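You operate a simulated robot arm through the tools that you are given. There is no shell and no other tool. Be economical: measure what you need, move in short steps, check, and stop when the job is done.

Carry out the task below with a simulated robot arm. There is one attempt and no reset: what you move stays moved.

## Task
Take the silver bracket marked "3" from the top of the assembly bench and put it on the orange tray.

It is judged by the outcome, as a careful person would: the job done as asked, and still so three seconds after it is handed in. It fails if anything else is knocked over, pushed out of place, dropped, spilled or broken.

## Robot
A 7-joint arm with a two-finger parallel gripper, fixed in place. Base frame: the origin is at the foot of the arm, x ahead of it, y to its left, z up; the work surface is at about z = 0. Readings come in cm, degrees, newtons and seconds.
With the tool pointing down near the work surface it reaches from about 22 to 58 cm from the base axis. Its first joint turns from -66.0 to 66.0 degrees. Payload 2.5 kg.
The TCP is the grasp point between the finger pads, 2.3 cm short of the fingertips. In the tool frame z runs along the fingers and y along their closing line. Largest opening 9.4 cm; finger width 3.8, thickness 1; the body of the gripper, 5.4 by 9.6 cm, starts 3.9 cm behind the TCP.
Orientation is told as [roll, pitch, yaw] about the base's x, y, z axes, in that order, counted from this pose: with the fingers straight down and closing along the base's y, the tool's x points along the base's -x, its y along +y and its z along -z.

## Interface
- The arm moves only by the tool servo_tool. Its argument "deltas" is a list of rows, each a list of 6 numbers: the shift along the tool's x, y, z in cm, then the turn, a rotation vector about the tool's x, y, z in degrees. In form: [[dx, dy, dz, rx, ry, rz], ...]. A call has 1 to 10 rows; each row is the pose to reach, as a shift and turn from the pose commanded when the call began, along the tool's axes at that moment. "fingers" is the opening in per cent of the stroke, from 0 (shut) to 100 (fully open), set as the call begins (left out, the last holds). Each row takes 0.2 s and may step no farther than 5 cm and 8.6 degrees from the row before; otherwise, or with a gripper value out of range, the whole call is refused. A pose out of reach is approached as far as the arm can. The call stops where the force on the tool passes 40 N (or 10 N more than at its start, if that is more) or the arm is blocked; 0.2 s more then pass. Each finger travels about 10.8 cm/s and halts on what it meets, pressing with about 38 N; the grip force reading is that of the motor and also rises with nothing between the fingers. The clock runs only during rows and for 0.2 s after the last one: add rows that repeat a pose to give the fingers time. The reply holds the time, the measured pose of the TCP, the force on the tool along the base axes, the opening and the grip force, in the units named above and with some noise, and new pictures: "pictures" is both (left out), scene, wrist or none.
- Cameras (640 x 400 px; columns grow to the right, rows downward): "scene" is fixed at [13.81, -42.65, 54.71]; the picture's right is [0.63, -0.78, 0.00], its down [-0.48, -0.39, -0.79] and it looks along [0.61, 0.49, -0.62] (base axes); focal length 338 px, centre (320, 200). "wrist" rides on the gripper at [-3.9, 0, -4.4] in the tool frame; the picture's right is [0.00, -1.00, 0.00], its down [0.97, 0.00, -0.24] and it looks along [0.24, 0.00, 0.97] (tool axes); focal length 218 px, centre (320, 200). There is no depth. A picture from a camera that has moved, and an enlarged one, comes with that camera's place and axes in the base frame and with its lens. The place of the scene camera against the robot may be out by one fixed shift of up to 1.2 cm in any direction.
- inspect(camera, box): a new picture of the part [left, top, right, bottom] of that camera's present view, enlarged. No time passes.
- close_job(): hands the job in; it is judged then, once.

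Go step by step. Nothing tells you positions but the pictures and the camera data: compare them with the known pose of the tool, close in by small moves and look again before you grip or let go. The budget is 90 turns and 150 pictures, counting those below and the enlarged ones. Unless the task says otherwise, let go and move clear before handing in, and close with one line.

The tools are called as name(argument=value, ...) on one line, values as JSON. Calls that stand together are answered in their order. servo_tool: Moves the arm, as the interface text tells. Its arguments: {"type":"object","properties":{"deltas":{"type":"array","items":{"type":"array","items":{"type":"number"}}},"fingers":{"type":"number"},"pictures":{"type":"string","enum":["both","scene","wrist","none"]}},"required":["deltas"]} The other tools are called the same way: inspect (camera, box) takes an enlarged picture of a part of a camera's view; close_job () hands the job in.

At the start:

```text
clock: 0.0
eef_pos: [43.66, -9.99, 26.14]
tcp_rot: [-0.1, 0.0, 0.0]
wrist_force: [-0.6, 0.3, 0.5]
finger_gap: 9.42
grasp_force: 0.0
```

scene: 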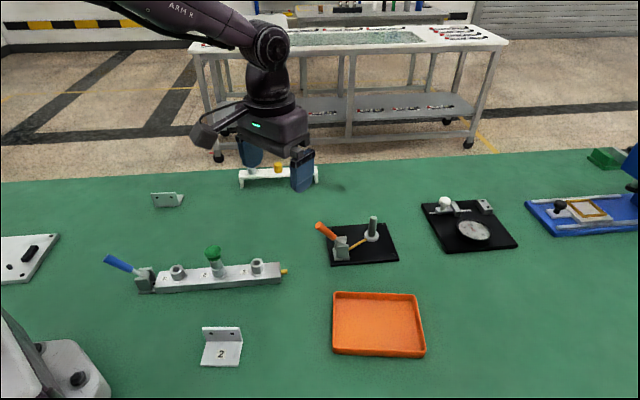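
wrist: 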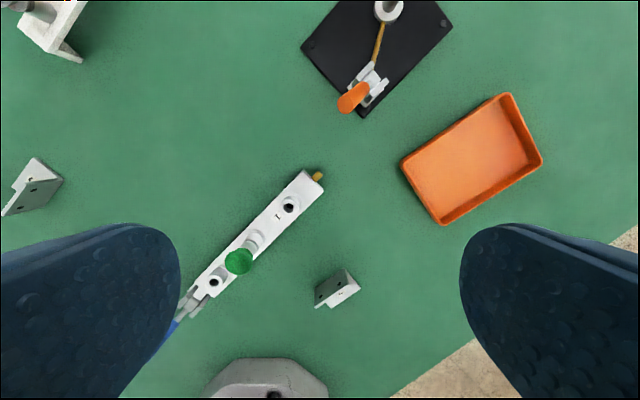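

I see a bracket marked "2" near the tray and another at the back left; I'll zoom in to find the one marked "3".

inspect(camera="scene", box=[130, 140, 350, 278])

inspect(camera="wrist", box=[0, 0, 160, 230])

inspect(camera="scene", box=[0, 220, 260, 400])

```text
2.90 times, centred on (240, 209) of scene
camera zoom: at [13.81, -42.65, 54.71], right [0.63, -0.78, 0.0], down [-0.48, -0.39, -0.79], along [0.61, 0.49, -0.62], focal length 980 px, centre (552, 174)
```

zoom: 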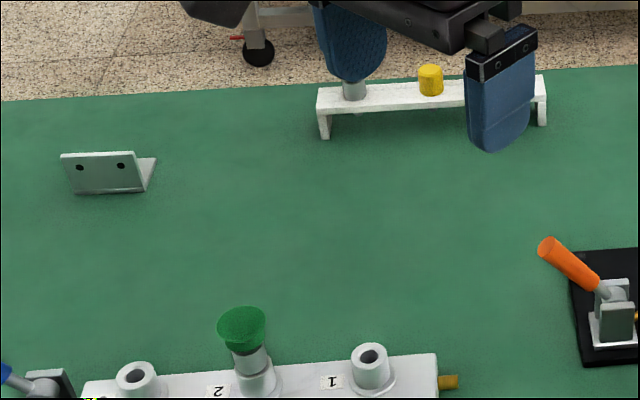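

```text
1.74 times, centred on (80, 115) of wrist
camera zoom: at [47.49, -10.0, 30.74], right [0.0, -1.0, 0.0], down [-0.97, 0.0, 0.24], along [-0.24, 0.0, -0.97], focal length 380 px, centre (737, 348)
```

zoom: 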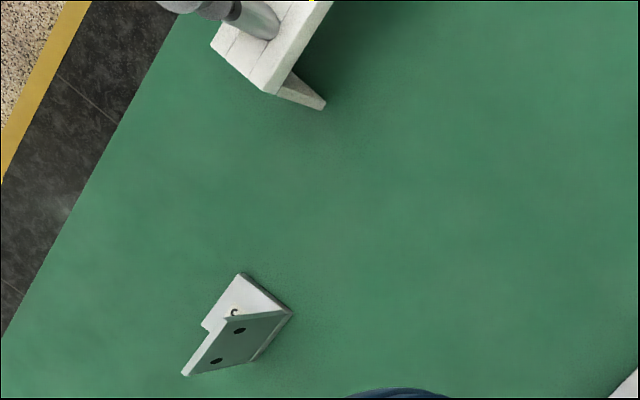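

```text
2.22 times, centred on (130, 310) of scene
camera zoom: at [13.81, -42.65, 54.71], right [0.63, -0.78, 0.0], down [-0.48, -0.39, -0.79], along [0.61, 0.49, -0.62], focal length 751 px, centre (742, -44)
```

zoom: 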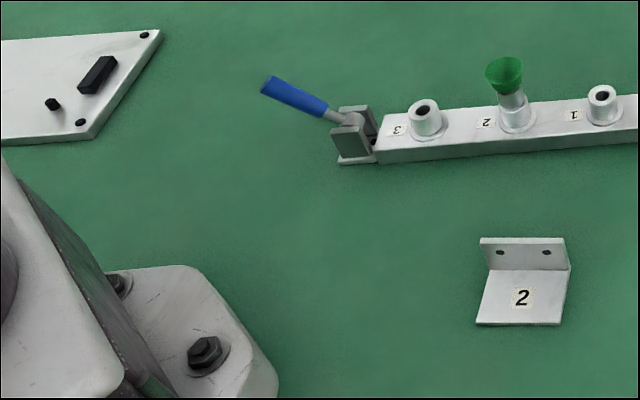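

The second bracket stands near (41.5, 29), with its label facing away from the scene camera. I'll move the wrist camera above it to read the mark.

servo_tool(deltas=[[0, 4, -1, 0, 0, 0], [0, 8, -2, 0, 0, 0], [0, 12, -2, 0, 0, 0], [0, 16, -2, 0, 0, 0], [0, 20, -2, 0, 0, 0], [0, 25, -2, 0, 0, 0], [0, 30, -2, 0, 0, 0], [0, 34, -2, 0, 0, 0]], pictures="both")

```text
clock: 1.8
eef_pos: [44.0, 23.82, 28.35]
tcp_rot: [0.1, 0.0, 0.0]
wrist_force: [1.3, 0.1, -0.1]
finger_gap: 9.39
grasp_force: 0.0
camera wrist: at [47.71, 23.74, 32.9], right [0.0, -1.0, 0.0], down [-0.97, 0.0, 0.24], along [-0.24, 0.0, -0.97], focal length 218 px, centre (320, 200)
```

scene: 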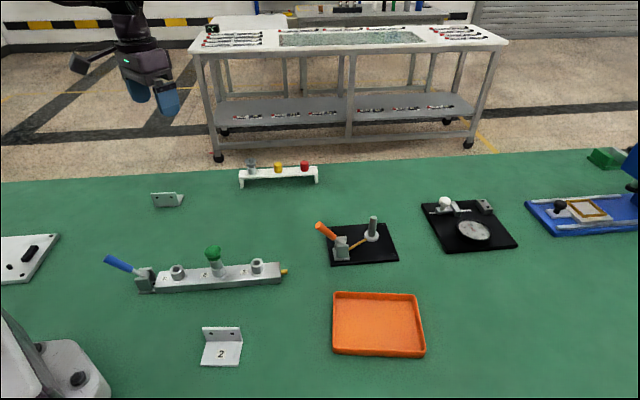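
wrist: 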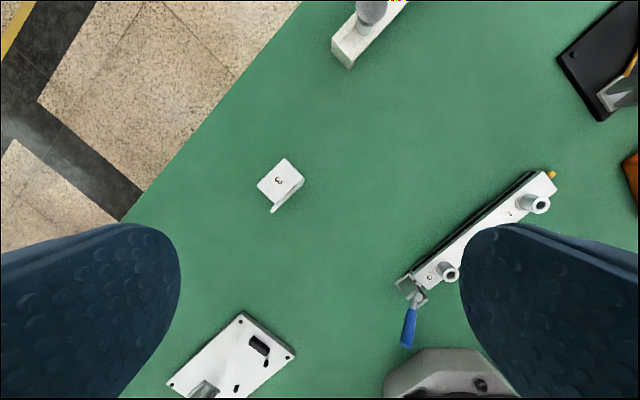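

inspect(camera="wrist", box=[230, 140, 326, 230])

inspect(camera="scene", box=[310, 270, 450, 370])

```text
4.44 times, centred on (278, 185) of wrist
camera zoom: at [47.71, 23.74, 32.9], right [0.0, -1.0, 0.0], down [-0.97, 0.0, 0.24], along [-0.24, 0.0, -0.97], focal length 970 px, centre (507, 267)
```

zoom: 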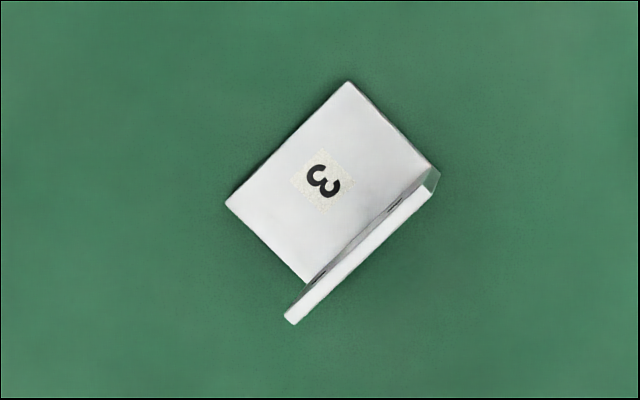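

```text
4.00 times, centred on (380, 320) of scene
camera zoom: at [13.8, -42.65, 54.71], right [0.63, -0.78, 0.0], down [-0.48, -0.39, -0.79], along [0.61, 0.49, -0.62], focal length 1352 px, centre (80, -280)
```

zoom: 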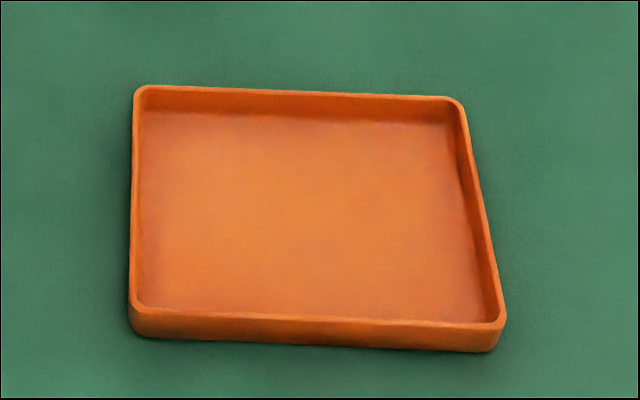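

It is marked "3": base plate with an upright wall (about 4 cm high, running at -46° with middle near (40.9, 28.3)). I'll turn the tool so the fingers straddle the wall, and descend partway.

servo_tool(deltas=[[0.5, 0.7, 2, 0, 0, 7.75], [1, 1.5, 4, 0, 0, 15.5], [1.5, 2.2, 6, 0, 0, 23.25], [2, 3, 8, 0, 0, 31], [2.5, 3.8, 10, 0, 0, 38.75], [3.1, 4.5, 12, 0, 0, 46.5], [3.1, 4.5, 14, 0, 0, 46.5], [3.1, 4.5, 14, 0, 0, 46.5]])

```text
clock: 3.6
eef_pos: [40.46, 28.6, 14.26]
tcp_rot: [0.0, 0.0, -46.7]
wrist_force: [0.2, -0.4, 0.3]
finger_gap: 9.4
grasp_force: 0.0
camera wrist: at [43.03, 25.69, 18.79], right [-0.73, -0.69, 0.0], down [-0.67, 0.7, 0.24], along [-0.16, 0.17, -0.97], focal length 218 px, centre (320, 200)
```

scene: 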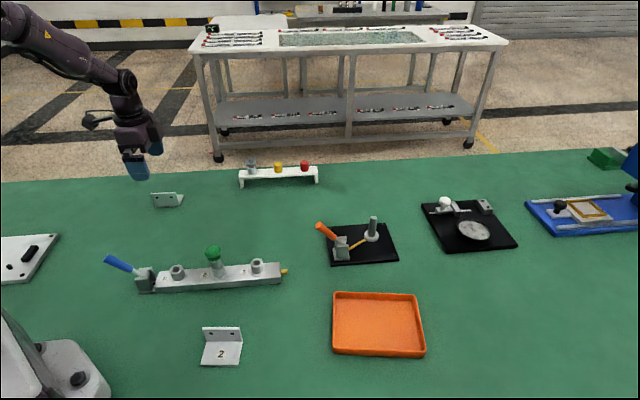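
wrist: 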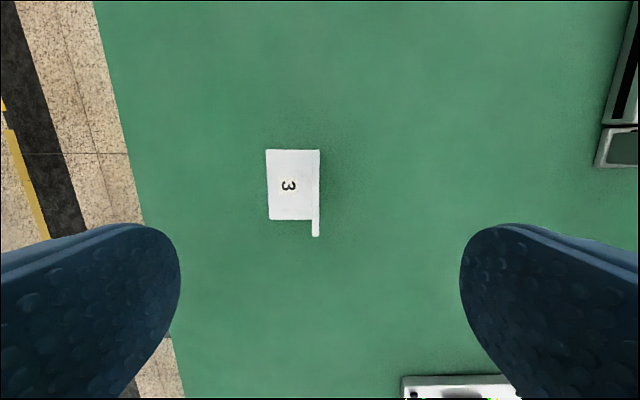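

The wall lies nearly midway between the fingers, about 0.3 cm toward +y and 0.65 cm toward -x of the tool. I'll correct and descend to z≈6.8, then look.

servo_tool(deltas=[[-0.3, 0.2, 2.5, 0, 0, 0], [-0.65, 0.3, 5, 0, 0, 0], [-0.65, 0.3, 7.5, 0, 0, 0], [-0.65, 0.3, 7.5, 0, 0, 0]])

```text
clock: 4.6
eef_pos: [41.4, 28.45, 6.75]
tcp_rot: [-0.1, 0.0, -46.5]
wrist_force: [0.4, 0.3, 0.1]
finger_gap: 9.4
grasp_force: 0.1
camera wrist: at [43.92, 25.48, 11.37], right [-0.73, -0.69, 0.0], down [-0.67, 0.7, 0.24], along [-0.16, 0.17, -0.97], focal length 218 px, centre (320, 200)
```

scene: 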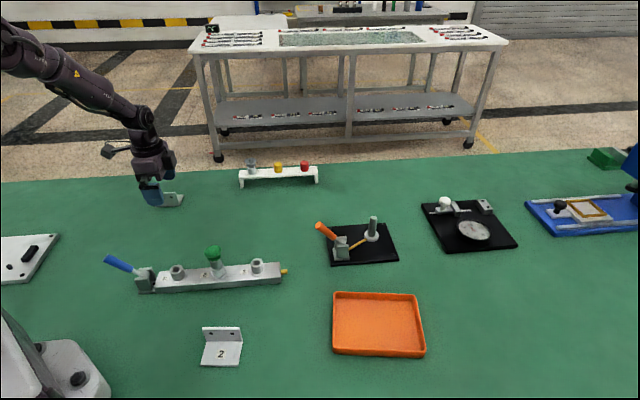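
wrist: 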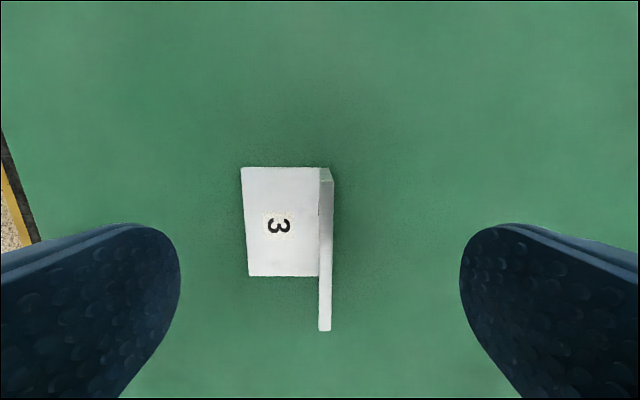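

The wall is centred (off by ~0.2 cm). I'll go down to z≈3.5 so fingertips stay above the plate, then close in.

servo_tool(deltas=[[0.1, -0.2, 1.6, 0, 0, 0], [0.1, -0.2, 3.2, 0, 0, 0], [0.1, -0.2, 3.2, 0, 0, 0]])

```text
clock: 5.4
eef_pos: [41.18, 28.34, 3.57]
tcp_rot: [0.0, 0.0, -46.5]
wrist_force: [0.2, -0.4, -1.2]
finger_gap: 9.42
grasp_force: 0.1
camera wrist: at [43.8, 25.32, 8.08], right [-0.73, -0.69, 0.0], down [-0.67, 0.7, 0.24], along [-0.16, 0.17, -0.97], focal length 218 px, centre (320, 200)
```

scene: 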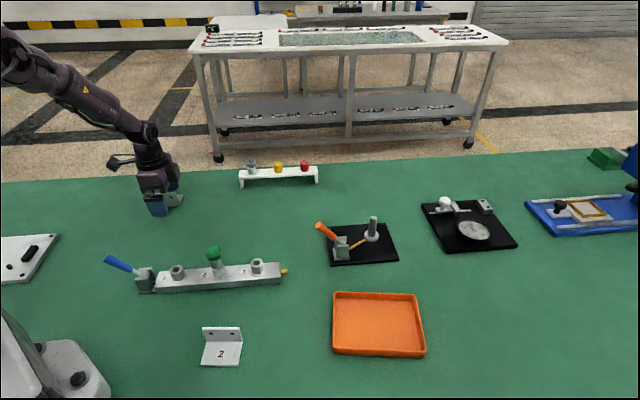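
wrist: 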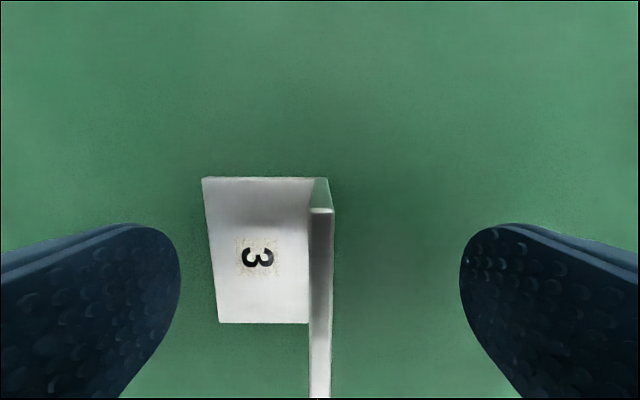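

The wall sits centred between the fingers, with tips about 1.2 cm above the bench; closing now.

servo_tool(deltas=[[0, 0, 0, 0, 0, 0], [0, 0, 0, 0, 0, 0], [0, 0, 0, 0, 0, 0], [0, 0, 0, 0, 0, 0], [0, 0, 0, 0, 0, 0]], fingers=0, pictures="wrist")

```text
clock: 6.6
eef_pos: [41.09, 28.22, 3.54]
tcp_rot: [0.0, -0.1, -46.5]
wrist_force: [0.0, 0.0, 0.2]
finger_gap: 0.43
grasp_force: 37.6
camera wrist: at [43.79, 25.32, 8.09], right [-0.73, -0.69, 0.0], down [-0.67, 0.7, 0.24], along [-0.17, 0.17, -0.97], focal length 218 px, centre (320, 200)
```

wrist: 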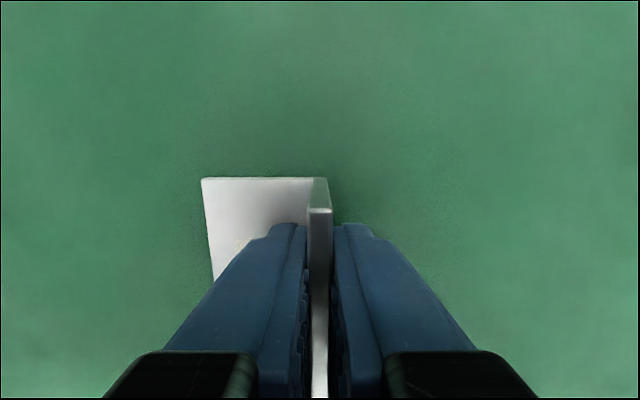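

Gripped (0.43 cm gap, 37.6 N). Lifting straight up, then checking the hold.

servo_tool(deltas=[[0, 0, -1, 0, 0, 0], [0, 0, -4, 0, 0, 0], [0, 0, -8, 0, 0, 0], [0, 0, -12, 0, 0, 0], [0, 0, -16, 0, 0, 0], [0, 0, -18, 0, 0, 0], [0, 0, -18, 0, 0, 0]])

```text
clock: 8.2
eef_pos: [41.06, 28.58, 21.58]
tcp_rot: [0.0, 0.0, -46.5]
wrist_force: [0.1, -0.2, -0.7]
finger_gap: 0.0
grasp_force: 37.4
camera wrist: at [43.75, 25.57, 26.12], right [-0.73, -0.69, 0.0], down [-0.67, 0.7, 0.24], along [-0.17, 0.17, -0.97], focal length 218 px, centre (320, 200)
```

scene: 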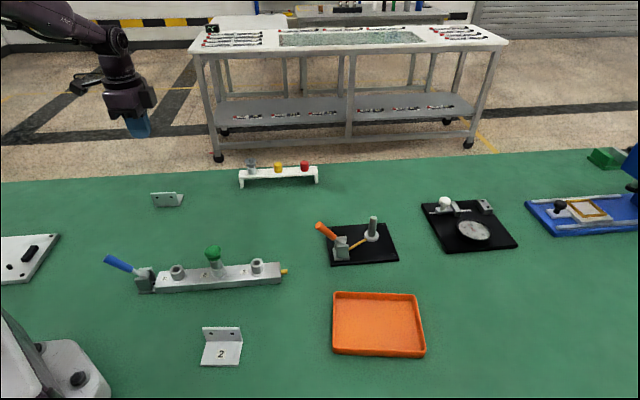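
wrist: 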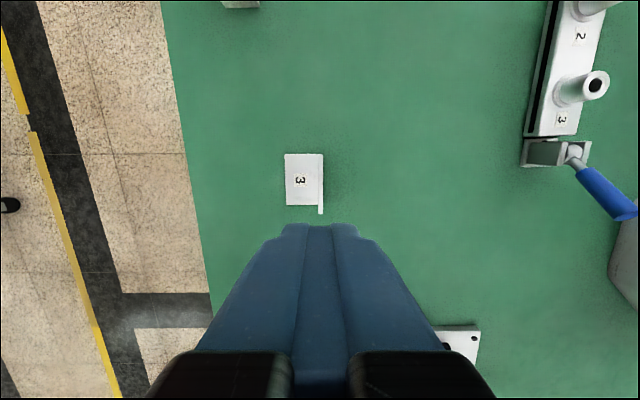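

The grip slipped: the gap is 0 and the bracket still stands in its original place. I'll open, return above it, and retry with a deeper grip and a slow lift.

servo_tool(deltas=[[0, 0, 0, 0, 0, 0], [0, 0, 0, 0, 0, 0], [0, 0, 4, 0, 0, 0], [0, 0, 8, 0, 0, 0], [0, 0, 12, 0, 0, 0], [0, 0, 14.8, 0, 0, 0], [0, 0, 14.8, 0, 0, 0]], fingers=100, pictures="both")

```text
clock: 9.8
eef_pos: [41.2, 28.16, 6.4]
tcp_rot: [0.0, -0.1, -46.5]
wrist_force: [-0.3, 0.0, 0.3]
finger_gap: 9.41
grasp_force: 0.0
camera wrist: at [43.91, 25.23, 10.9], right [-0.73, -0.69, 0.0], down [-0.67, 0.7, 0.24], along [-0.16, 0.17, -0.97], focal length 218 px, centre (320, 200)
```

scene: 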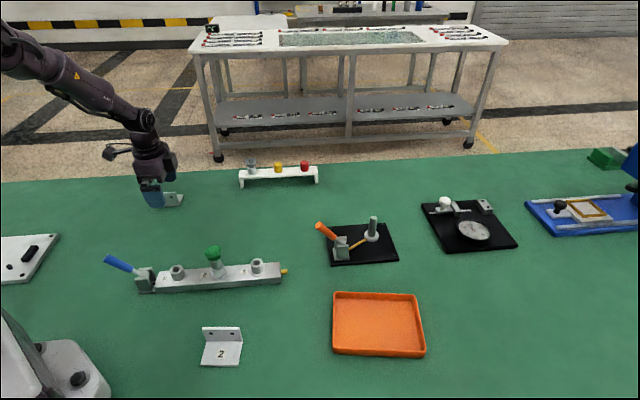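
wrist: 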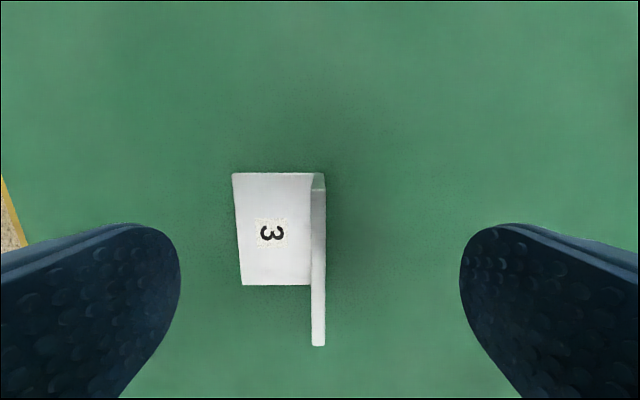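

The bracket is unmoved. I'll go down to z≈3.05, centre slightly along the wall, grip longer and lift only a little, slowly.

servo_tool(deltas=[[0.3, 0.1, 1.7, 0, 0, 0], [0.3, 0.1, 3.0, 0, 0, 0], [0.3, 0.1, 3.35, 0, 0, 0], [0.3, 0.1, 3.35, 0, 0, 0]], pictures="none")

servo_tool(deltas=[[0, 0, 0, 0, 0, 0], [0, 0, 0, 0, 0, 0], [0, 0, 0, 0, 0, 0], [0, 0, 0, 0, 0, 0], [0, 0, 0, 0, 0, 0], [0, 0, 0, 0, 0, 0], [0, 0, 0, 0, 0, 0], [0, 0, 0, 0, 0, 0]], fingers=0, pictures="none")

servo_tool(deltas=[[0, 0, -0.1, 0, 0, 0], [0, 0, -0.2, 0, 0, 0], [0, 0, -0.4, 0, 0, 0], [0, 0, -0.6, 0, 0, 0], [0, 0, -0.8, 0, 0, 0], [0, 0, -1, 0, 0, 0]])

```text
clock: 10.8
eef_pos: [40.99, 28.54, 3.24]
tcp_rot: [0.0, 0.0, -46.6]
wrist_force: [0.3, -0.3, -0.2]
finger_gap: 9.4
grasp_force: 0.0
```

```text
clock: 12.6
eef_pos: [41.02, 28.49, 3.29]
tcp_rot: [0.0, 0.0, -46.4]
wrist_force: [-0.5, -0.2, -0.4]
finger_gap: 0.41
grasp_force: 37.7
```

```text
clock: 14.0
eef_pos: [40.82, 28.48, 4.48]
tcp_rot: [0.0, 0.0, -46.5]
wrist_force: [-0.4, -0.2, -0.9]
finger_gap: 0.42
grasp_force: 38.2
camera wrist: at [43.49, 25.6, 8.96], right [-0.73, -0.69, 0.0], down [-0.67, 0.7, 0.24], along [-0.17, 0.17, -0.97], focal length 218 px, centre (320, 200)
```

scene: 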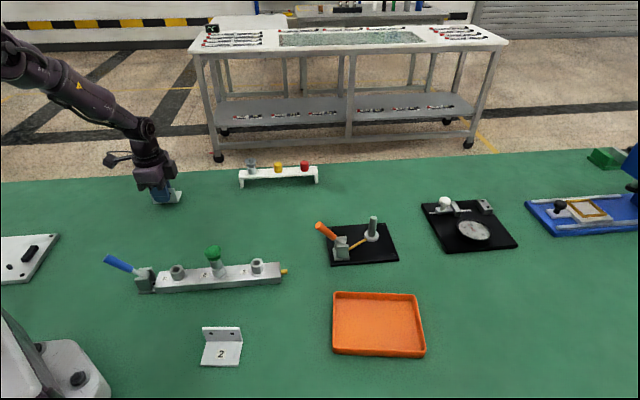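
wrist: 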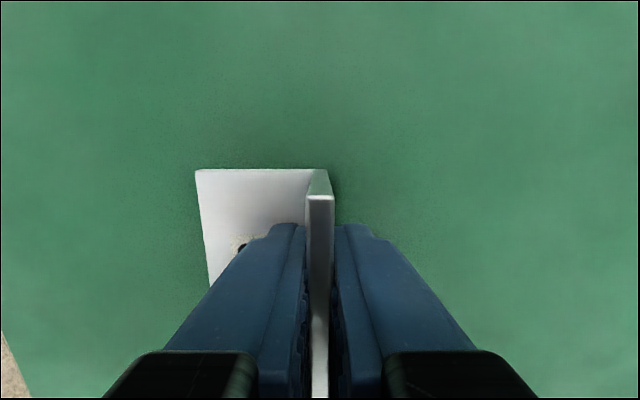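

The bracket's image keeps its size, so it seems to be rising with the gripper. I'll lift slowly a bit more and compare.

servo_tool(deltas=[[0, 0, -0.3, 0, 0, 0], [0, 0, -0.6, 0, 0, 0], [0, 0, -0.9, 0, 0, 0], [0, 0, -1.2, 0, 0, 0], [0, 0, -1.6, 0, 0, 0], [0, 0, -2, 0, 0, 0], [0, 0, -2.4, 0, 0, 0], [0, 0, -2.8, 0, 0, 0]])

```text
clock: 15.8
eef_pos: [40.77, 28.64, 7.15]
tcp_rot: [0.0, 0.0, -46.5]
wrist_force: [0.6, 1.0, -0.9]
finger_gap: 0.43
grasp_force: 38.4
camera wrist: at [43.39, 25.71, 11.74], right [-0.73, -0.69, 0.0], down [-0.67, 0.7, 0.24], along [-0.17, 0.17, -0.97], focal length 218 px, centre (320, 200)
```

scene: 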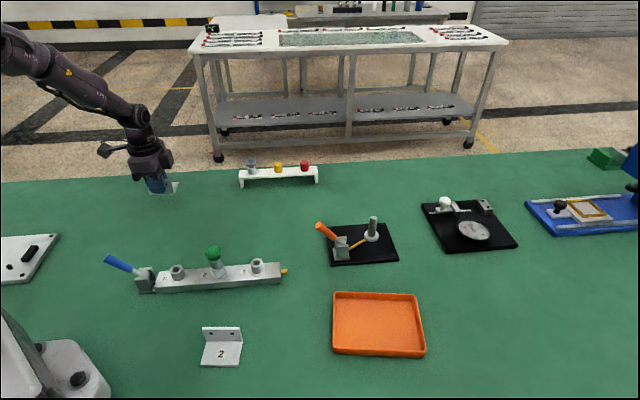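
wrist: 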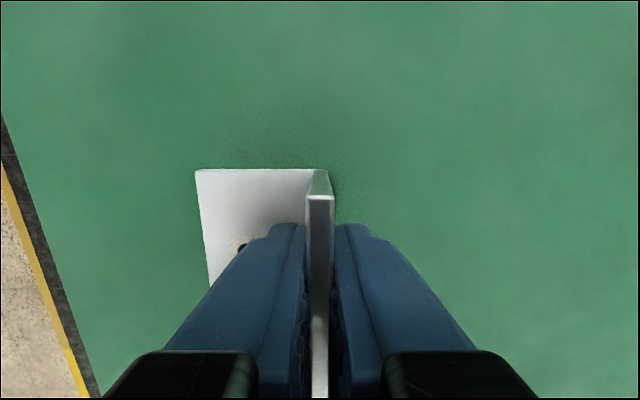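

Held: the image in the gripper is identical after 2.7 cm more of lift. I'll move gently from here, first raising to z≈15.

servo_tool(deltas=[[0, 0, -0.3, 0, 0, 0], [0, 0, -0.8, 0, 0, 0], [0, 0, -1.6, 0, 0, 0], [0, 0, -2.6, 0, 0, 0], [0, 0, -3.6, 0, 0, 0], [0, 0, -4.6, 0, 0, 0], [0, 0, -5.6, 0, 0, 0], [0, 0, -6.5, 0, 0, 0], [0, 0, -7.2, 0, 0, 0], [0, 0, -7.6, 0, 0, 0]], pictures="none")

servo_tool(deltas=[[-0.3, -0.25, 0, 0, 0, 0], [-0.8, -0.67, 0, 0, 0, 0], [-1.6, -1.3, 0, 0, 0, 0], [-2.5, -2.1, 0, 0, 0, 0], [-3.4, -2.8, 0, 0, 0, 0], [-4.3, -3.6, 0, 0, 0, 0], [-5.2, -4.3, 0, 0, 0, 0], [-6.1, -5.1, 0, 0, 0, 0], [-6.8, -5.7, 0, 0, 0, 0], [-7.2, -6.0, 0, 0, 0, 0]], pictures="wrist")

```text
clock: 18.0
eef_pos: [40.83, 28.54, 14.65]
tcp_rot: [0.0, 0.0, -46.5]
wrist_force: [-0.2, -0.5, -0.7]
finger_gap: 0.42
grasp_force: 38.1
```

```text
clock: 20.2
eef_pos: [41.49, 19.14, 14.68]
tcp_rot: [0.0, 0.1, -46.6]
wrist_force: [0.0, 0.2, -0.9]
finger_gap: 0.41
grasp_force: 37.8
camera wrist: at [44.08, 16.24, 19.22], right [-0.73, -0.69, 0.0], down [-0.67, 0.7, 0.24], along [-0.16, 0.17, -0.97], focal length 218 px, centre (320, 200)
```

wrist: 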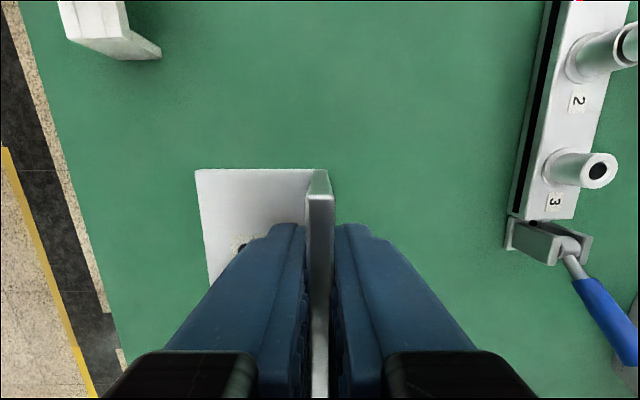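

Holding steadily; continuing across at the same height.

servo_tool(deltas=[[-0.4, -0.33, 0, 0, 0, 0], [-1.1, -0.9, 0, 0, 0, 0], [-2.1, -1.75, 0, 0, 0, 0], [-3.2, -2.7, 0, 0, 0, 0], [-4.3, -3.6, 0, 0, 0, 0], [-5.4, -4.5, 0, 0, 0, 0], [-6.5, -5.4, 0, 0, 0, 0], [-7.5, -6.25, 0, 0, 0, 0], [-8.2, -6.8, 0, 0, 0, 0], [-8.6, -7.2, 0, 0, 0, 0]], pictures="none")

servo_tool(deltas=[[-0.4, -0.33, 0, 0, 0, 0], [-1.1, -0.9, 0, 0, 0, 0], [-2.1, -1.75, 0, 0, 0, 0], [-3.2, -2.7, 0, 0, 0, 0], [-4.3, -3.6, 0, 0, 0, 0], [-5.4, -4.5, 0, 0, 0, 0], [-6.5, -5.4, 0, 0, 0, 0], [-7.5, -6.25, 0, 0, 0, 0], [-8.2, -6.8, 0, 0, 0, 0], [-8.6, -7.2, 0, 0, 0, 0]], pictures="both")

```text
clock: 22.4
eef_pos: [41.99, 8.1, 14.72]
tcp_rot: [0.0, 0.1, -46.5]
wrist_force: [0.6, -0.2, -0.6]
finger_gap: 0.43
grasp_force: 38.2
```

```text
clock: 24.6
eef_pos: [42.7, -3.44, 14.81]
tcp_rot: [0.1, 0.0, -46.4]
wrist_force: [-0.3, -0.7, -0.1]
finger_gap: 0.44
grasp_force: 38.1
camera wrist: at [45.4, -6.28, 19.34], right [-0.73, -0.69, 0.0], down [-0.67, 0.7, 0.24], along [-0.17, 0.17, -0.97], focal length 218 px, centre (320, 200)
```

scene: 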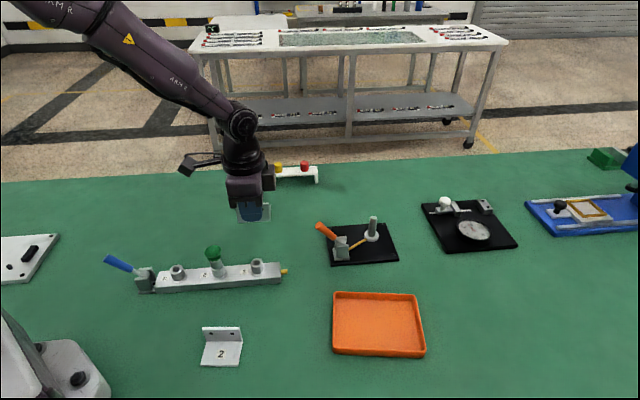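
wrist: 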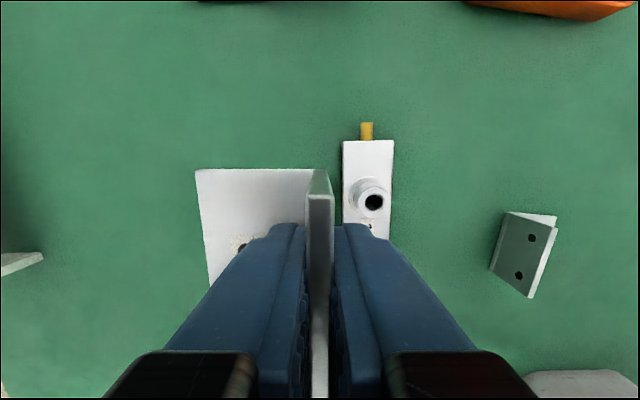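

Still held. Continuing toward the tray, stopping short to see it from the wrist.

servo_tool(deltas=[[-0.4, -0.33, 0, 0, 0, 0], [-1.1, -0.9, 0, 0, 0, 0], [-2.1, -1.75, 0, 0, 0, 0], [-3.2, -2.7, 0, 0, 0, 0], [-4.3, -3.6, 0, 0, 0, 0], [-5.4, -4.5, 0, 0, 0, 0], [-6.5, -5.4, 0, 0, 0, 0], [-7.5, -6.25, 0, 0, 0, 0], [-8.2, -6.8, 0, 0, 0, 0], [-8.6, -7.2, 0, 0, 0, 0]], pictures="none")

servo_tool(deltas=[[-0.4, -0.33, 0, 0, 0, 0], [-1.1, -0.9, 0, 0, 0, 0], [-2.1, -1.75, 0, 0, 0, 1], [-3.2, -2.7, 0, 0, 0, 2.5], [-4.3, -3.6, 0, 0, 0, 4], [-5.4, -4.5, 0, 0, 0, 5], [-6.5, -5.4, 0, 0, 0, 6], [-7.5, -6.25, 0, 0, 0, 7], [-8.2, -6.8, 0, 0, 0, 7], [-8.6, -7.2, 0, 0, 0, 7]], pictures="both")

```text
clock: 26.8
eef_pos: [43.58, -14.45, 14.55]
tcp_rot: [-0.1, 0.0, -46.5]
wrist_force: [-0.9, 0.4, -0.6]
finger_gap: 0.46
grasp_force: 38.2
```

```text
clock: 29.0
eef_pos: [44.14, -25.73, 14.8]
tcp_rot: [0.0, 0.0, -53.5]
wrist_force: [0.1, -0.3, -0.5]
finger_gap: 0.42
grasp_force: 38.2
camera wrist: at [46.49, -28.86, 19.32], right [-0.8, -0.59, 0.0], down [-0.58, 0.78, 0.24], along [-0.14, 0.19, -0.97], focal length 218 px, centre (320, 200)
```

scene: 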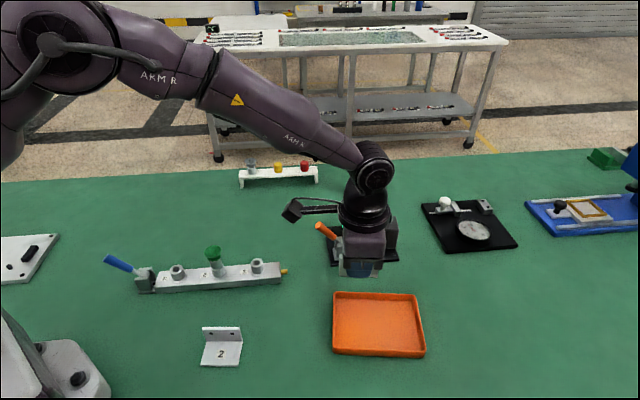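
wrist: 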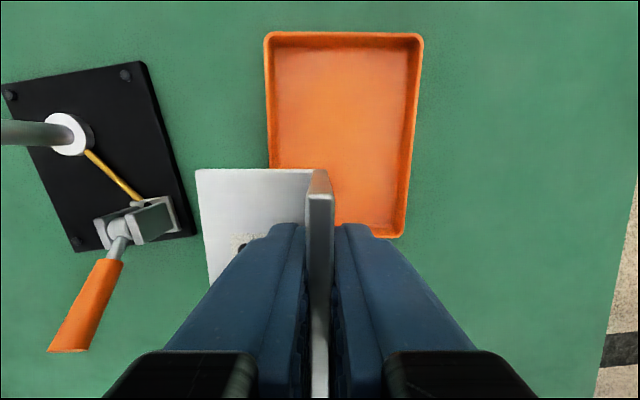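

The tray's centre lies at about (-3.95, -1.6) in the tool frame, and the bracket's centre about (-0.15, +1.9); so I shift by (-3.8, -3.5) and lower partway.

servo_tool(deltas=[[-0.3, -0.3, 0, 0, 0, 0], [-0.9, -0.85, 0, 0, 0, 0], [-1.7, -1.6, 0, 0, 0, 0], [-2.5, -2.4, 0, 0, 0, 0], [-3.3, -3.1, 0.3, 0, 0, 0], [-3.8, -3.5, 0.9, 0, 0, 0], [-3.8, -3.5, 1.8, 0, 0, 0], [-3.8, -3.5, 2.7, 0, 0, 0], [-3.8, -3.5, 3.5, 0, 0, 0], [-3.8, -3.5, 4.0, 0, 0, 0]], pictures="both")

```text
clock: 31.2
eef_pos: [43.69, -30.67, 10.81]
tcp_rot: [0.1, 0.0, -53.6]
wrist_force: [-0.6, 0.0, -1.1]
finger_gap: 0.42
grasp_force: 38.3
camera wrist: at [46.0, -33.99, 15.41], right [-0.8, -0.59, 0.0], down [-0.58, 0.78, 0.24], along [-0.14, 0.19, -0.97], focal length 218 px, centre (320, 200)
```

scene: 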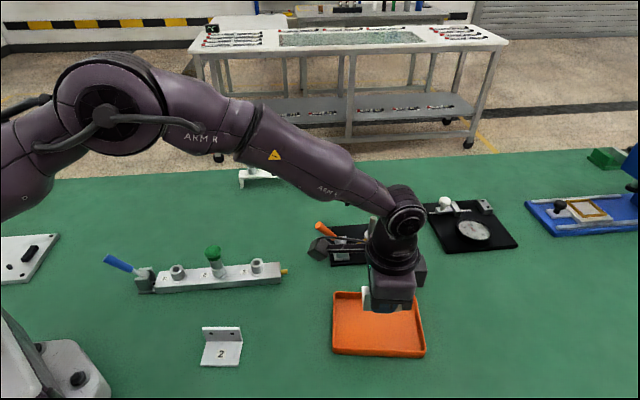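
wrist: 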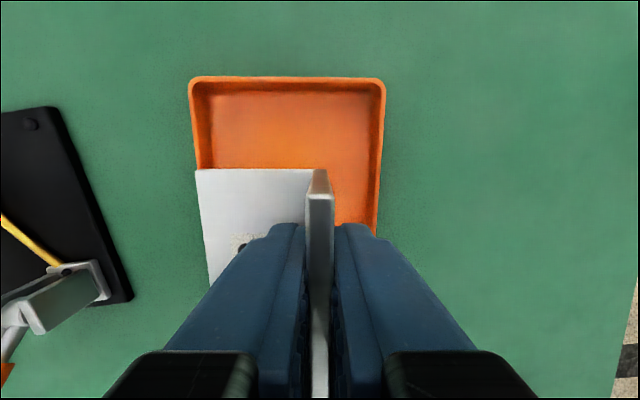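

Well aligned with the tray centre. Lowering slowly to just above the tray floor.

servo_tool(deltas=[[0, 0, 0.3, 0, 0, 0], [0, 0, 0.9, 0, 0, 0], [0, 0, 1.7, 0, 0, 0], [0, 0, 2.5, 0, 0, 0], [0, 0, 3.3, 0, 0, 0], [0, 0, 4.1, 0, 0, 0], [0, 0, 4.9, 0, 0, 0], [0, 0, 5.6, 0, 0, 0], [0, 0, 6.1, 0, 0, 0], [0, 0, 6.4, 0, 0, 0]], pictures="both")

```text
clock: 33.4
eef_pos: [43.77, -30.77, 4.16]
tcp_rot: [0.0, 0.0, -53.4]
wrist_force: [0.3, 0.7, -0.8]
finger_gap: 0.4
grasp_force: 37.7
camera wrist: at [46.08, -33.94, 8.79], right [-0.8, -0.59, 0.0], down [-0.58, 0.78, 0.24], along [-0.14, 0.19, -0.97], focal length 218 px, centre (320, 200)
```

scene: 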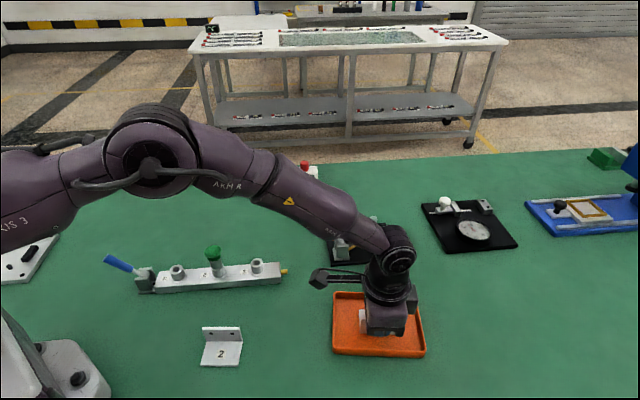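
wrist: 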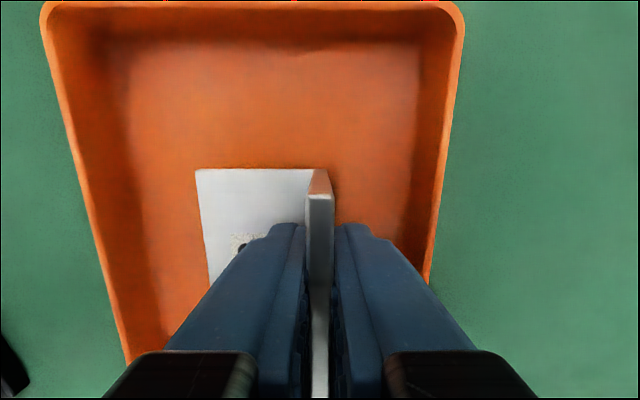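

Bracket is inside the tray, just above the floor. Final small steps down until contact shows in the force.

servo_tool(deltas=[[0, 0, 0.1, 0, 0, 0], [0, 0, 0.2, 0, 0, 0], [0, 0, 0.3, 0, 0, 0]], pictures="none")

servo_tool(deltas=[[0, 0, 0.1, 0, 0, 0], [0, 0, 0.2, 0, 0, 0]], pictures="wrist")

```text
clock: 34.2
eef_pos: [43.8, -30.73, 4.11]
tcp_rot: [-0.1, 0.1, -53.5]
wrist_force: [0.0, -0.4, -0.3]
finger_gap: 0.43
grasp_force: 37.5
```

```text
clock: 34.8
eef_pos: [43.66, -30.61, 3.95]
tcp_rot: [0.0, 0.0, -53.5]
wrist_force: [-0.1, 0.8, -0.1]
finger_gap: 0.43
grasp_force: 38.4
camera wrist: at [46.03, -33.93, 8.35], right [-0.8, -0.59, 0.0], down [-0.58, 0.78, 0.24], along [-0.14, 0.19, -0.97], focal length 218 px, centre (320, 200)
```

wrist: 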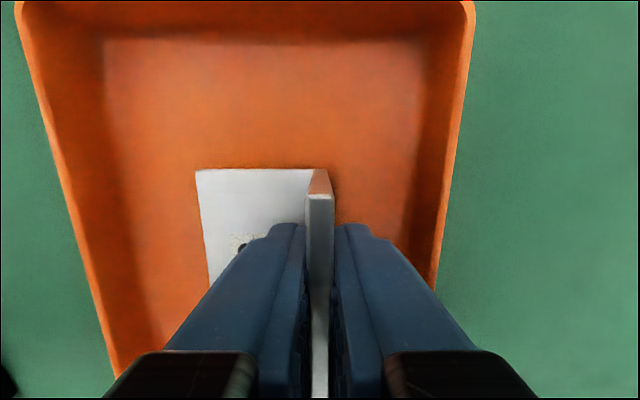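

No contact yet; continuing down in 0.1 cm steps.

servo_tool(deltas=[[0, 0, 0.1, 0, 0, 0], [0, 0, 0.2, 0, 0, 0]], pictures="none")

servo_tool(deltas=[[0, 0, 0.1, 0, 0, 0], [0, 0, 0.1, 0, 0, 0]], pictures="wrist")

```text
clock: 35.4
eef_pos: [43.75, -30.75, 3.58]
tcp_rot: [0.0, 0.1, -53.4]
wrist_force: [-0.9, 1.4, 3.2]
finger_gap: 0.42
grasp_force: 38.2
```

```text
clock: 36.0
eef_pos: [43.81, -30.83, 3.54]
tcp_rot: [0.0, -0.2, -53.6]
wrist_force: [-5.5, 1.0, 18.1]
finger_gap: 0.45
grasp_force: 38.1
camera wrist: at [46.13, -33.95, 8.18], right [-0.8, -0.59, 0.0], down [-0.58, 0.78, 0.24], along [-0.14, 0.19, -0.97], focal length 218 px, centre (320, 200)
```

wrist: 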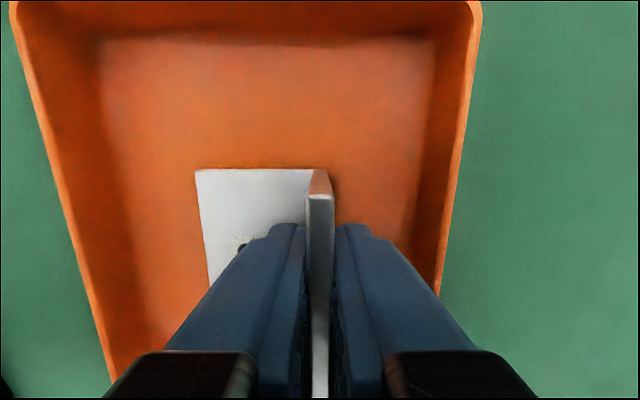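

Contact (18 N). I'll ease back 0.1 cm and open the fingers only partly, to stay clear of the tray walls.

servo_tool(deltas=[[0, 0, -0.12, 0, 0, 0], [0, 0, -0.12, 0, 0, 0]], pictures="none")

servo_tool(deltas=[[0, 0, 0, 0, 0, 0], [0, 0, 0, 0, 0, 0], [0, 0, 0, 0, 0, 0]], fingers=28, pictures="wrist")

```text
clock: 36.6
eef_pos: [43.77, -30.78, 3.57]
tcp_rot: [0.0, -0.2, -53.4]
wrist_force: [1.8, -2.4, 7.6]
finger_gap: 0.43
grasp_force: 38.2
```

```text
clock: 37.4
eef_pos: [43.85, -30.75, 3.68]
tcp_rot: [0.0, 0.0, -53.6]
wrist_force: [-0.3, 0.4, -0.5]
finger_gap: 2.59
grasp_force: 0.0
camera wrist: at [46.09, -33.94, 8.16], right [-0.8, -0.59, 0.0], down [-0.58, 0.78, 0.24], along [-0.14, 0.19, -0.97], focal length 218 px, centre (320, 200)
```

wrist: 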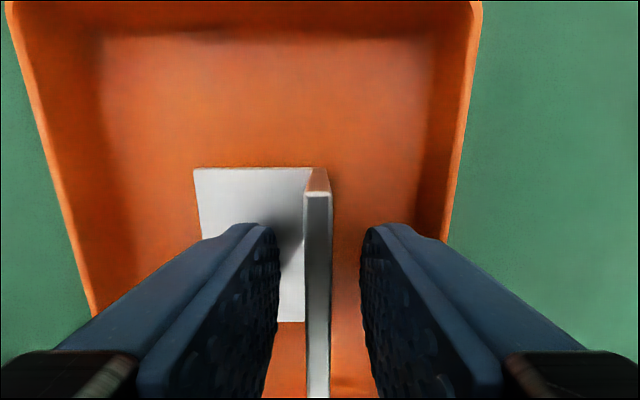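

Released and the bracket stands on the tray floor with the fingers clear on both sides. Raising straight up.

servo_tool(deltas=[[0, 0, -1, 0, 0, 0], [0, 0, -3, 0, 0, 0], [0, 0, -6, 0, 0, 0], [0, 0, -9, 0, 0, 0], [0, 0, -13, 0, 0, 0], [0, 0, -16, 0, 0, 0], [0, 0, -16, 0, 0, 0]], pictures="both")

```text
clock: 39.0
eef_pos: [43.82, -30.62, 19.76]
tcp_rot: [0.0, -0.1, -53.5]
wrist_force: [0.0, 0.8, -0.3]
finger_gap: 2.63
grasp_force: 0.0
camera wrist: at [46.09, -33.88, 24.26], right [-0.8, -0.59, 0.0], down [-0.58, 0.78, 0.24], along [-0.14, 0.19, -0.97], focal length 218 px, centre (320, 200)
```

scene: 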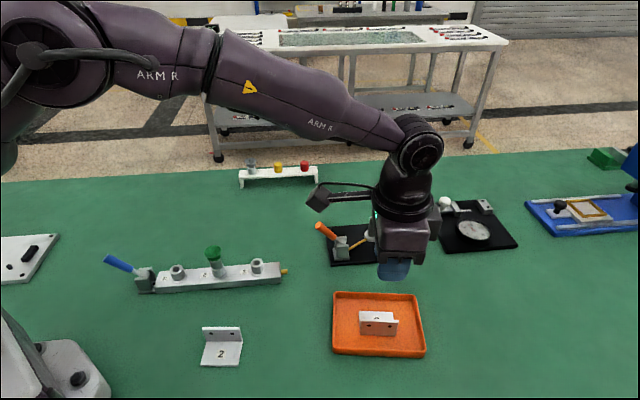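
wrist: 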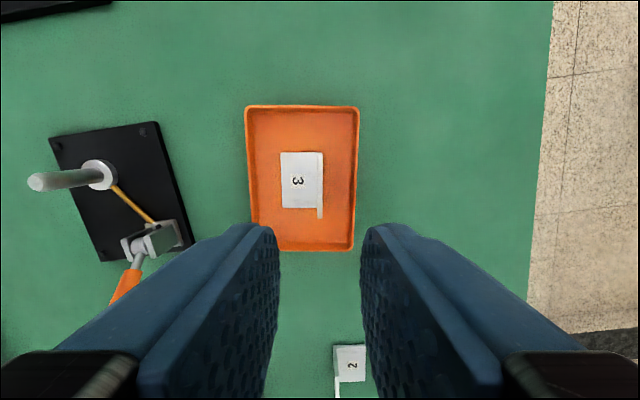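

The bracket marked "3" stands upright in the middle of the orange tray, the gripper is clear, and nothing else looks disturbed; handing in.

close_job()

```text
The job is handed in.
```

The silver bracket marked "3" is standing upright in the middle of the orange tray; the first grip slipped on lifting without moving the bracket, the second held, and nothing else looks disturbed.
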